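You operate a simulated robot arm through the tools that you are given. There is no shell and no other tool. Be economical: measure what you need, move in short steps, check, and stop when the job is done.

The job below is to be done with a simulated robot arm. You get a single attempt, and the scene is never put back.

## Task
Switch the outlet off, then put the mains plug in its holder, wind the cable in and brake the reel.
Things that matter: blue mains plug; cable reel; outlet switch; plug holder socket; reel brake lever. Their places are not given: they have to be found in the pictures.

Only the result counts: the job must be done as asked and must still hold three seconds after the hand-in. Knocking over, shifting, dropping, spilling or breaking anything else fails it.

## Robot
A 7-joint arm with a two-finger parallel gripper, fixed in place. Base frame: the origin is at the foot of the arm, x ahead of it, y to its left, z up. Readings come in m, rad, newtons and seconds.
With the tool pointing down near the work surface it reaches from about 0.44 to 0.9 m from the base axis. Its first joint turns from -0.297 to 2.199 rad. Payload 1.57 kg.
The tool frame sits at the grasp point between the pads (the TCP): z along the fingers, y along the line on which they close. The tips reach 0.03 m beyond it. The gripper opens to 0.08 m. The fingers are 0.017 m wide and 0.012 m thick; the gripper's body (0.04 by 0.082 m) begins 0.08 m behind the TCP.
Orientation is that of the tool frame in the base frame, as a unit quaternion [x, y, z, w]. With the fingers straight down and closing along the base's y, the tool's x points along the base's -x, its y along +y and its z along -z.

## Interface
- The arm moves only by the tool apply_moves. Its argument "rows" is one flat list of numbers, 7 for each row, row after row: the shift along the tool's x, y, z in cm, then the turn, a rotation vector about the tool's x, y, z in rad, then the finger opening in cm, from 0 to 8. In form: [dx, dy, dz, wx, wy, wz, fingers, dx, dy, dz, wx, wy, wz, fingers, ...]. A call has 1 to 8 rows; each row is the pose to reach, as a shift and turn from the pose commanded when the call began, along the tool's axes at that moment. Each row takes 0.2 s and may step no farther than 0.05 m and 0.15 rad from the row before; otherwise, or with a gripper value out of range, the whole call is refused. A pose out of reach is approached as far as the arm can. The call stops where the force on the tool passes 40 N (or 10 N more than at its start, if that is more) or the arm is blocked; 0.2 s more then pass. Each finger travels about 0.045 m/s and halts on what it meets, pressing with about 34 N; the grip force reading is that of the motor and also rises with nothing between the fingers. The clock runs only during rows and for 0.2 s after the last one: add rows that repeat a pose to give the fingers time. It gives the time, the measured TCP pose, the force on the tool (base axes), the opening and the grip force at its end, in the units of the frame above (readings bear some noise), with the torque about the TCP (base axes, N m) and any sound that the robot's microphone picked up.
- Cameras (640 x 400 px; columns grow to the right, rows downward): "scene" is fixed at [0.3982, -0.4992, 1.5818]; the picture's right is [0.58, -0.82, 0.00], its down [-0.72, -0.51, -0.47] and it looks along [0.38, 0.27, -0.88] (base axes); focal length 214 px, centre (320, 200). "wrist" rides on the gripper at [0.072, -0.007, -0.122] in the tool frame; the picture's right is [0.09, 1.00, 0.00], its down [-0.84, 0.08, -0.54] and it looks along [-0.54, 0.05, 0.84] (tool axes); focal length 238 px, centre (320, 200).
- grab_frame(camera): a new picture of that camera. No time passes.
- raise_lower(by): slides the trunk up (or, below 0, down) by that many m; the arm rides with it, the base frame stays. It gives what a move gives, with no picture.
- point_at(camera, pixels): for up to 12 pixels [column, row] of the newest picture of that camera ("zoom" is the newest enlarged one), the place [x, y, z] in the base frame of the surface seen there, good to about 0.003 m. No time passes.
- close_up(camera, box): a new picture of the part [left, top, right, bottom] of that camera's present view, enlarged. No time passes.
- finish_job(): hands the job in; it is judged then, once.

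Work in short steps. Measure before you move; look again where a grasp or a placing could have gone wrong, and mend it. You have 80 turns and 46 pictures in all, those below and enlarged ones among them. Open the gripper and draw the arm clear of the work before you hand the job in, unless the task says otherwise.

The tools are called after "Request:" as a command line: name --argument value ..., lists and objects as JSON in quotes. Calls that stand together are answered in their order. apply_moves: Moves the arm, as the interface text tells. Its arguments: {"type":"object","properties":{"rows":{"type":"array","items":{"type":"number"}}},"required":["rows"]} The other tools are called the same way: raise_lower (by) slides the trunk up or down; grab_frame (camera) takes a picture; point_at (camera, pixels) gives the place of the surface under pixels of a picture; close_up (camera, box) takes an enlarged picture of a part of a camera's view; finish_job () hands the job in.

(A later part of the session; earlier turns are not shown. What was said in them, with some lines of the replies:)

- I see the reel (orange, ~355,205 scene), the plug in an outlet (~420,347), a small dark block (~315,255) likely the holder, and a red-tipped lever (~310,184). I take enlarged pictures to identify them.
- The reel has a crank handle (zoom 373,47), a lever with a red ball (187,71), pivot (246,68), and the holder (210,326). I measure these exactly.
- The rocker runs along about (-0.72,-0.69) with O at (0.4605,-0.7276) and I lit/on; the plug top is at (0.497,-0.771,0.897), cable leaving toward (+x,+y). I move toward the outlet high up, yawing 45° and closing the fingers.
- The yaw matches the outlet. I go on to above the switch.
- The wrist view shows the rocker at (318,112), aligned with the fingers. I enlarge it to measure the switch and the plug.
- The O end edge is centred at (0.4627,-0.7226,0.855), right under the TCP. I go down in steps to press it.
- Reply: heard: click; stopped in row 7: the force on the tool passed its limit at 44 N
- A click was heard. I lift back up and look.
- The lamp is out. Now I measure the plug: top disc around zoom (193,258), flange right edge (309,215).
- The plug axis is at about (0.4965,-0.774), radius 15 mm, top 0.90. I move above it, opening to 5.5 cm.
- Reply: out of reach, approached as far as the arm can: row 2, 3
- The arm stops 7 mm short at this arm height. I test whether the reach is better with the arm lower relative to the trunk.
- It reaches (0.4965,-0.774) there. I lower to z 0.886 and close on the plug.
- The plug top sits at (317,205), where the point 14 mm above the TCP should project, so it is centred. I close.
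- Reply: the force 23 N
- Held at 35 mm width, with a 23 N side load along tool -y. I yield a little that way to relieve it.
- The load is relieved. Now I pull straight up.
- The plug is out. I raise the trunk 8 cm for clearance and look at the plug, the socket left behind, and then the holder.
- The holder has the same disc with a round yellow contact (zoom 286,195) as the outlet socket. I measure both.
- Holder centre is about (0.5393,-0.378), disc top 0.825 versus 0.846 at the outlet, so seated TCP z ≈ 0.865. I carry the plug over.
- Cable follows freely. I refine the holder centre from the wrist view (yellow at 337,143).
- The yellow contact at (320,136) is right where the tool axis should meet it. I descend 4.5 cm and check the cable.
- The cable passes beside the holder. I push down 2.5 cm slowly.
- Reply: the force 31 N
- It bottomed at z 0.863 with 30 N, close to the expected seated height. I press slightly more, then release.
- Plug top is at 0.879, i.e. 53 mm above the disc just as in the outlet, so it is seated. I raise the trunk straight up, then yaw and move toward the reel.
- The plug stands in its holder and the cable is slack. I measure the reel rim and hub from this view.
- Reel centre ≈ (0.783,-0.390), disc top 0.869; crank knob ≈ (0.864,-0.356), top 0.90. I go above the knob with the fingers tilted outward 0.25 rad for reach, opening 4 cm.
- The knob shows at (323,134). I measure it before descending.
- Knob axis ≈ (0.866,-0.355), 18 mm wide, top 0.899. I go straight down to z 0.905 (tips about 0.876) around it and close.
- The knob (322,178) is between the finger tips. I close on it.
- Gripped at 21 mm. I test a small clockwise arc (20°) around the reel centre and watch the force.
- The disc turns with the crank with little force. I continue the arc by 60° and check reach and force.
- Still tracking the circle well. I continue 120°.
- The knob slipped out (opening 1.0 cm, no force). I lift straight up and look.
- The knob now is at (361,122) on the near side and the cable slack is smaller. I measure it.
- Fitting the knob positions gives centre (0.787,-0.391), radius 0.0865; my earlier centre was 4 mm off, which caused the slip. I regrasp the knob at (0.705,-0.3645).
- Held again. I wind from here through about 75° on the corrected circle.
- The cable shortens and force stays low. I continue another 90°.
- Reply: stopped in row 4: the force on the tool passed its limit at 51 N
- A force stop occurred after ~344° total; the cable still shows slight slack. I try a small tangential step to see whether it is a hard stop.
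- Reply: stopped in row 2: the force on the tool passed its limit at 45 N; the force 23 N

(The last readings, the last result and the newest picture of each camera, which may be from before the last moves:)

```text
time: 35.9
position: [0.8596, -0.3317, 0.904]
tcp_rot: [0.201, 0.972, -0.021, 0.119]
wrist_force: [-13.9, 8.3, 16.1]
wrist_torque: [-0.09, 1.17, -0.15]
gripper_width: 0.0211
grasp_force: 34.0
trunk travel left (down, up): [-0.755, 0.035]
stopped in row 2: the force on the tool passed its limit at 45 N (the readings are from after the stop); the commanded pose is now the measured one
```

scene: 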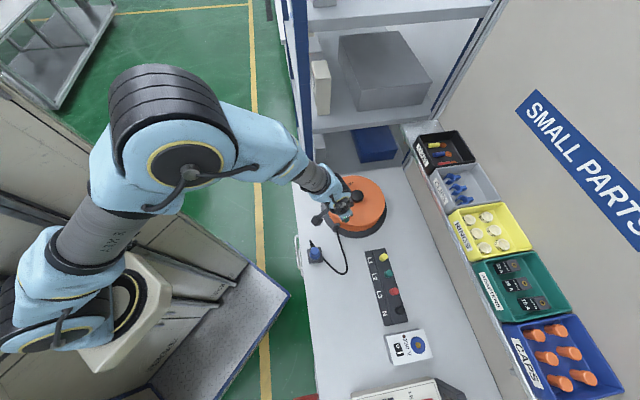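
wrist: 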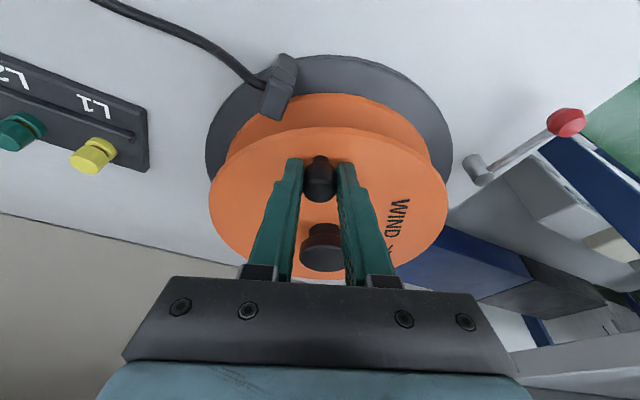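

Blocked again. I look with the wrist camera for a collision versus a reel end stop.

Request:
grab_frame --camera "wrist"

Request:
grab_frame --camera "scene"

```text
13 pictures are left
```

wrist: 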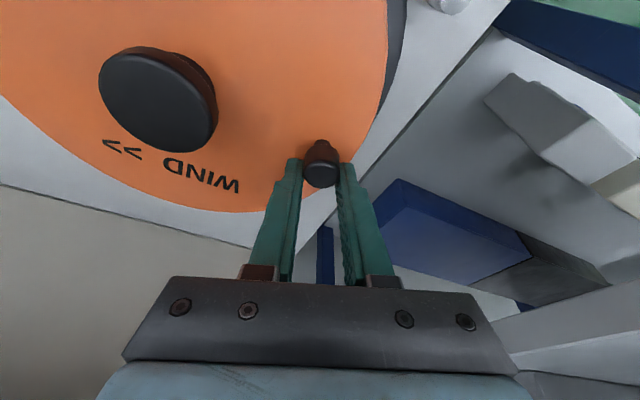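

```text
12 pictures are left
```

scene: 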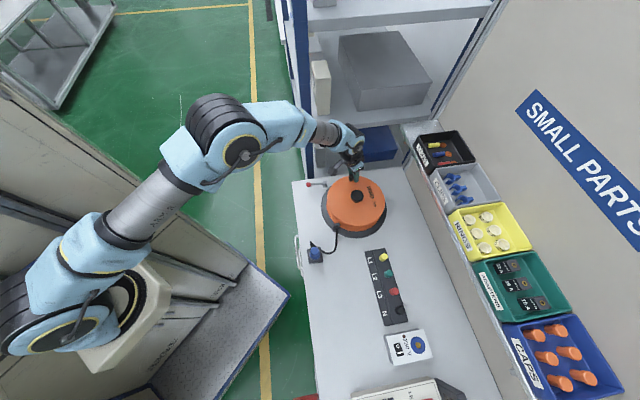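

I check heights of the rack parts near the arm in the scene picture.

Request:
point_at --camera "scene" --pixels '[[345, 112], [400, 115], [375, 145], [320, 88], [320, 105], [318, 150], [405, 10], [440, 100], [300, 140], [330, 130], [351, 160], [385, 90]]'

Request:
point_at --camera "wrist" --pixels '[[400, 230], [550, 130], [325, 250], [430, 260], [540, 380], [600, 360], [480, 310], [500, 60], [350, 220], [320, 175]]'

```text
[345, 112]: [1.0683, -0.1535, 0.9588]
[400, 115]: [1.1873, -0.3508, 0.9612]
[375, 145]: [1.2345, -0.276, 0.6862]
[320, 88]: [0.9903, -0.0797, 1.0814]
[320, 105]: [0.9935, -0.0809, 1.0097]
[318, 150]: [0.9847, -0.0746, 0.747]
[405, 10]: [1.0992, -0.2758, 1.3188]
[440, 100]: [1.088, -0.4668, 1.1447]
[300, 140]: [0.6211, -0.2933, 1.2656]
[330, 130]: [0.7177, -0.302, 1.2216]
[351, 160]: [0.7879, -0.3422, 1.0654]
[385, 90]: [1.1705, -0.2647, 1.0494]
```

```text
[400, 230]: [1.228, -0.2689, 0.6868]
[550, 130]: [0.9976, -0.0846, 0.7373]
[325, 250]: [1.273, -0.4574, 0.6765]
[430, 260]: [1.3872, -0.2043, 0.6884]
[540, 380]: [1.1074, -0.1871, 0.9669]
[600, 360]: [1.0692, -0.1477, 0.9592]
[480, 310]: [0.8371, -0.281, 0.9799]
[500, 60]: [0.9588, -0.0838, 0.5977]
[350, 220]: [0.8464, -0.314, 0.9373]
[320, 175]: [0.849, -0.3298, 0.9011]
```

No collision: the shelf starts at x>1.0. The knob lags the TCP by 10 mm at 338° total, so the reel itself is at its stop. I open, lift and look.

Request:
apply_moves --rows '[0.5, 0, 0, 0, 0, 0, 2, 0.9, 0, 0, 0, 0, 0, 4, 0.9, 0, 0, 0, 0, 0, 4, 0.4, 0, -3.5, 0, 0, 0, 4, -0.9, 0, -7, 0, 0, 0, 4, 4, 0, -7, 0, 0, 0, 4, 8, 0, -7, 0, 0, 0, 4, 12, 0, -7, 0, 0, 0, 4]'

Request:
close_up --camera "scene" --box '[290, 165, 400, 275]'

Request:
grab_frame --camera "wrist"

```text
time: 37.7
position: [0.7387, -0.2833, 0.9382]
tcp_rot: [0.201, 0.972, -0.021, 0.12]
wrist_force: [0.4, -0.4, -0.4]
wrist_torque: [0.03, 0.0, 0.01]
gripper_width: 0.0402
grasp_force: 0.1
trunk travel left (down, up): [-0.755, 0.035]
```

```text
3.64 times, centred on (345, 220) of scene
```

zoom: 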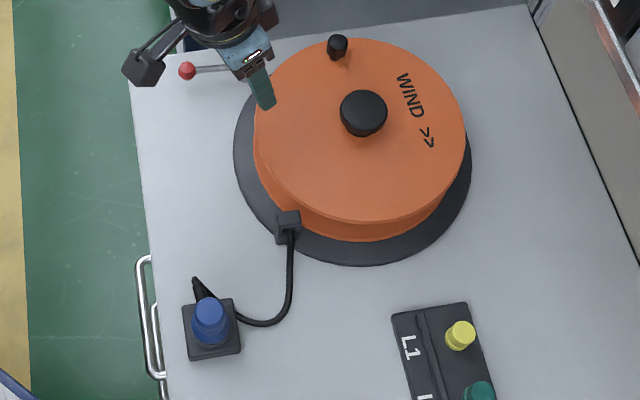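

```text
10 pictures are left
```

wrist: 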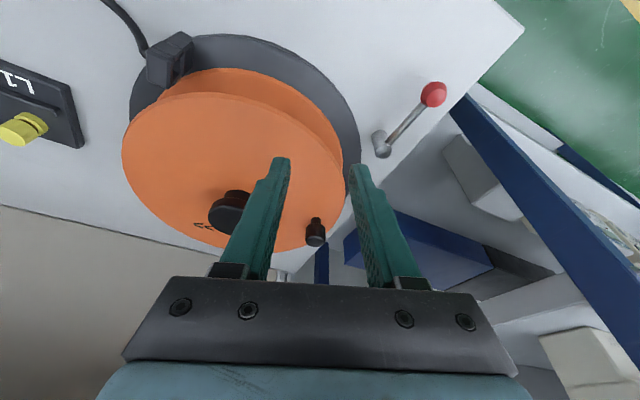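

The reel stays put after release. Now the brake lever: ball at (0.7525,-0.191), pivot (0.803,-0.238). I enlarge it for markings.

Request:
close_up --camera "wrist" --box '[340, 60, 470, 180]'

Request:
point_at --camera "zoom" --pixels '[[440, 160], [330, 260], [210, 370], [200, 400], [215, 345], [350, 245], [400, 200], [265, 370], [440, 135], [455, 185]]'

```text
3.33 times, centred on (405, 120) of wrist
```

zoom: 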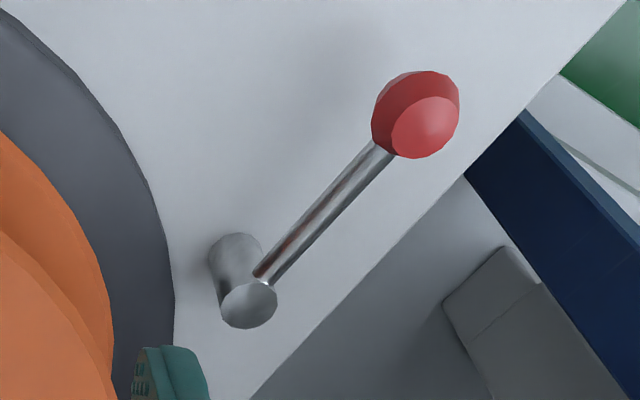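

```text
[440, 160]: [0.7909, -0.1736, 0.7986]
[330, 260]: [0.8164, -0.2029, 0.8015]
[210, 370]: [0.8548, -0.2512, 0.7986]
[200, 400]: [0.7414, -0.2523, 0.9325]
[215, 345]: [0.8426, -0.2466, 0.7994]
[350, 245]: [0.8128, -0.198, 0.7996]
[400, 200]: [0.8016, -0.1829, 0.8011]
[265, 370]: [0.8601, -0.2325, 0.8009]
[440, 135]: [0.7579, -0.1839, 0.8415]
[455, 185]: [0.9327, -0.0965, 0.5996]
```

The lever turns about a vertical post. I go above the ball, straightening the tool, fingers open 4 cm to straddle it.

Request:
apply_moves --rows '[0.9, 3.0, 0.4, 0, 0.08, 0, 4, 1.8, 6.0, 0.8, 0, 0.16, 0, 4, 2.77, 9.01, 1.24, 0, 0.24, 0, 4, 2.77, 9.01, 1.24, 0, 0.24, 0, 4]'

Request:
grab_frame --camera "wrist"

Request:
point_at --camera "wrist" --pixels '[[321, 160], [321, 168], [321, 175], [315, 170], [327, 170], [325, 200]]'

```text
time: 38.7
position: [0.7512, -0.1891, 0.9226]
tcp_rot: [0.202, 0.979, 0.003, 0.002]
wrist_force: [0.8, 0.0, -0.6]
wrist_torque: [0.02, 0.01, 0.0]
gripper_width: 0.0398
grasp_force: 0.0
trunk travel left (down, up): [-0.755, 0.035]
```

```text
8 pictures are left
```

wrist: 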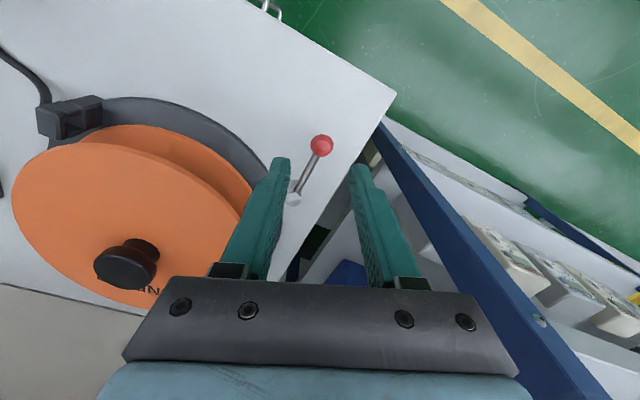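

```text
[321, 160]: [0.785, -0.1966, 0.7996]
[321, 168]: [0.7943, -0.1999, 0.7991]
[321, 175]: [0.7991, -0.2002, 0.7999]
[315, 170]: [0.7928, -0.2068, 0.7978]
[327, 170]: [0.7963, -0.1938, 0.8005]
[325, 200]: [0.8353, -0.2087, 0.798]
```

The ball at (321,145) is under the TCP. I descend to z 0.842 and close on it.

Request:
apply_moves --rows '[0, 0, 4, 0, 0, 0, 4, 0, 0, 7, 0, 0, 0, 4, 0, 0, 8.1, 0, 0, 0, 4, 0, 0, 8.1, 0, 0, 0, 2.5, 0, 0, 8.1, 0, 0, 0, 1, 0, 0, 8.1, 0, 0, 0, 1]'

```text
time: 40.1
position: [0.7526, -0.1881, 0.8431]
tcp_rot: [0.202, 0.979, 0.003, 0.003]
wrist_force: [-0.6, 2.2, -1.1]
wrist_torque: [-0.03, -0.11, 0.06]
gripper_width: 0.0214
grasp_force: 28.0
trunk travel left (down, up): [-0.755, 0.035]
```

Ball gripped (21 mm). I try turning the lever counter-clockwise (toward the reel side) in small steps.

Request:
apply_moves --rows '[0.2, -0.62, 0, 0, 0, 0, 1, 0.38, -1.24, 0, 0, 0, 0, 1, 0.47, -1.85, 0, 0, 0, 0, 1, 0.53, -2.49, 0, 0, 0, 0, 1, 0.51, -3.1, 0, 0, 0, 0, 1, 0.45, -3.74, 0, 0, 0, 0, 1]'

```text
time: 41.5
position: [0.7337, -0.2214, 0.8398]
tcp_rot: [0.202, 0.979, 0.003, 0.003]
wrist_force: [2.2, 2.9, 9.0]
wrist_torque: [0.07, 0.09, 0.27]
gripper_width: 0.0212
grasp_force: 34.6
trunk travel left (down, up): [-0.755, 0.035]
```

It turns freely with low force. I continue, watching for a stop or click.

Request:
apply_moves --rows '[-0.15, -0.61, 0, 0, 0, 0, 1, -0.29, -1.22, 0, 0, 0, 0, 1, -0.53, -1.8, 0, 0, 0, 0, 1, -0.78, -2.38, 0, 0, 0, 0, 1, -1.12, -2.9, 0, 0, 0, 0, 1, -1.47, -3.41, 0, 0, 0, 0, 1]'

Request:
close_up --camera "wrist" --box '[100, 60, 420, 280]'

```text
time: 42.6
position: [0.7319, -0.2345, 0.8399]
tcp_rot: [0.197, 0.98, 0.009, 0.001]
wrist_force: [-2.4, 13.8, 7.7]
wrist_torque: [0.17, 0.05, 0.27]
gripper_width: 0.021
grasp_force: 34.0
trunk travel left (down, up): [-0.755, 0.035]
stopped in row 5: the force on the tool passed its limit at 44 N (the readings are from after the stop); the commanded pose is now the measured one
```

```text
1.82 times, centred on (260, 170) of wrist
```

zoom: 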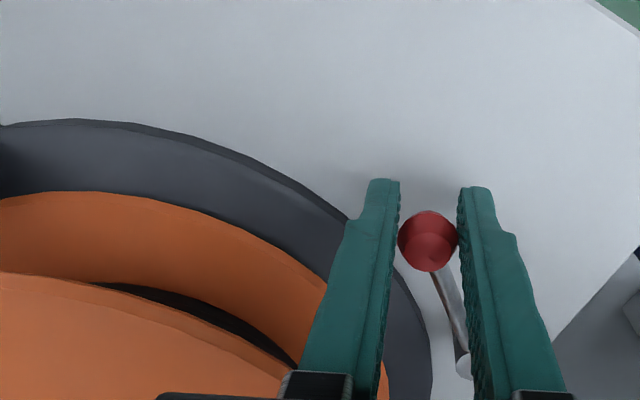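

The lever hit its end stop about 42° round, with the fingers still clear of the reel base. I release, rise, and check that it stays.

Request:
apply_moves --rows '[0, 0, 0, 0, 0, 0, 2.6, 0, 0, 0, 0, 0, 0, 3.4, 0, 0, 0, 0, 0, 0, 3.4, 0, 0, -4, 0, 0, 0, 3.4, 0, 0, -8, 0, 0, 0, 3.4, 0, 0, -12, 0, 0, 0, 3.4, 4, 0, -14, 0, 0, 0, 3.4, 8, 1, -14, 0, 0, 0, 3.4]'

Request:
grab_frame --camera "wrist"

Request:
close_up --camera "scene" --box '[290, 165, 400, 275]'

```text
time: 44.4
position: [0.6621, -0.2006, 0.9801]
tcp_rot: [0.198, 0.98, 0.008, 0.001]
wrist_force: [0.3, -1.2, 0.4]
wrist_torque: [0.02, 0.02, 0.01]
gripper_width: 0.0338
grasp_force: 0.0
trunk travel left (down, up): [-0.755, 0.035]
```

```text
6 pictures are left
```

wrist: 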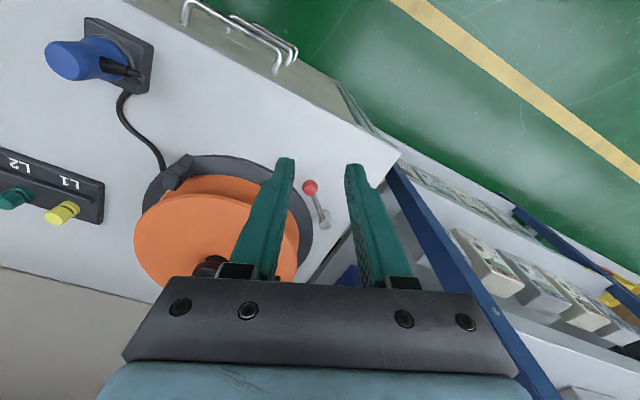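

```text
3.64 times, centred on (345, 220) of scene
```

zoom: 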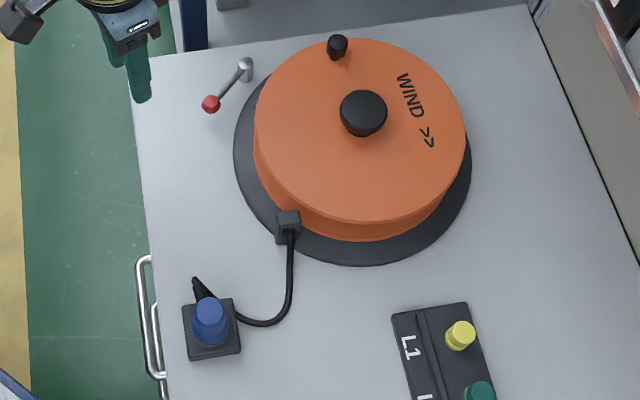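

The lever stays at its new position. I verify the ball and plug positions and withdraw the arm a bit more.

Request:
point_at --camera "zoom" --pixels '[[211, 104], [246, 64], [209, 310], [337, 42]]'

Request:
apply_moves --rows '[2, 0, -3, 0, 0, 0, 4, 4, 0, -6, 0, 0, 0, 6, 6, 0, -9, 0, 0, 0, 8]'

Request:
close_up --camera "scene" --box '[280, 160, 450, 370]'

```text
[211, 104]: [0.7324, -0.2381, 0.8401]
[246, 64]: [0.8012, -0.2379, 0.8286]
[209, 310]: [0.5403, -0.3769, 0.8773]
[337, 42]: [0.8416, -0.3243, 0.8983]
```

```text
time: 45.2
position: [0.606, -0.1774, 1.0704]
tcp_rot: [0.199, 0.98, 0.007, 0.0]
wrist_force: [0.9, -0.7, -0.6]
wrist_torque: [0.03, 0.07, 0.01]
gripper_width: 0.0801
grasp_force: 0.1
trunk travel left (down, up): [-0.755, 0.035]
```

```text
1.90 times, centred on (365, 265) of scene
```

zoom: 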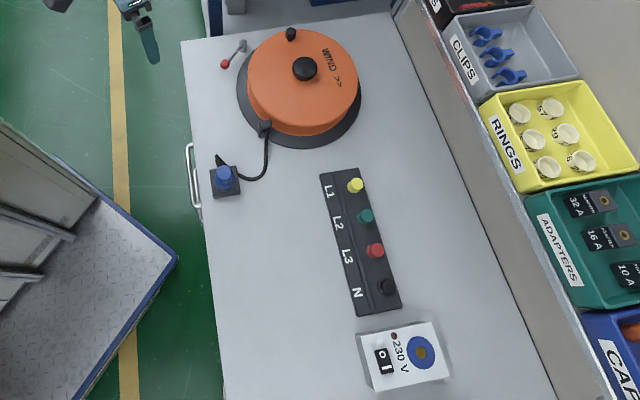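

The outlet lamp is out, the plug is in its holder, the cable is wound to the stop, the lever is over and the arm is clear. I hand in.

Request:
finish_job

```text
The job is handed in.
```

I switched the outlet off, put the mains plug in its holder, wound the cable in and turned the brake lever. The job is handed in, but no verdict came back.

- **Outlet:** the switch clicked when pressed and the lamp went out.
- **Plug:** it sits at the same depth in the holder as it did in the outlet.
- **Cable:** I cranked the reel about 340° until it would not turn further. A short curve of cable still shows between the reel and the plug. I took this as fully wound.
- **Brake:** nothing marked which way is "on". The reel turned freely with the lever in its first position, so I moved it about 42° to its other stop, where it stays. I did not test the reel against the brake afterwards.
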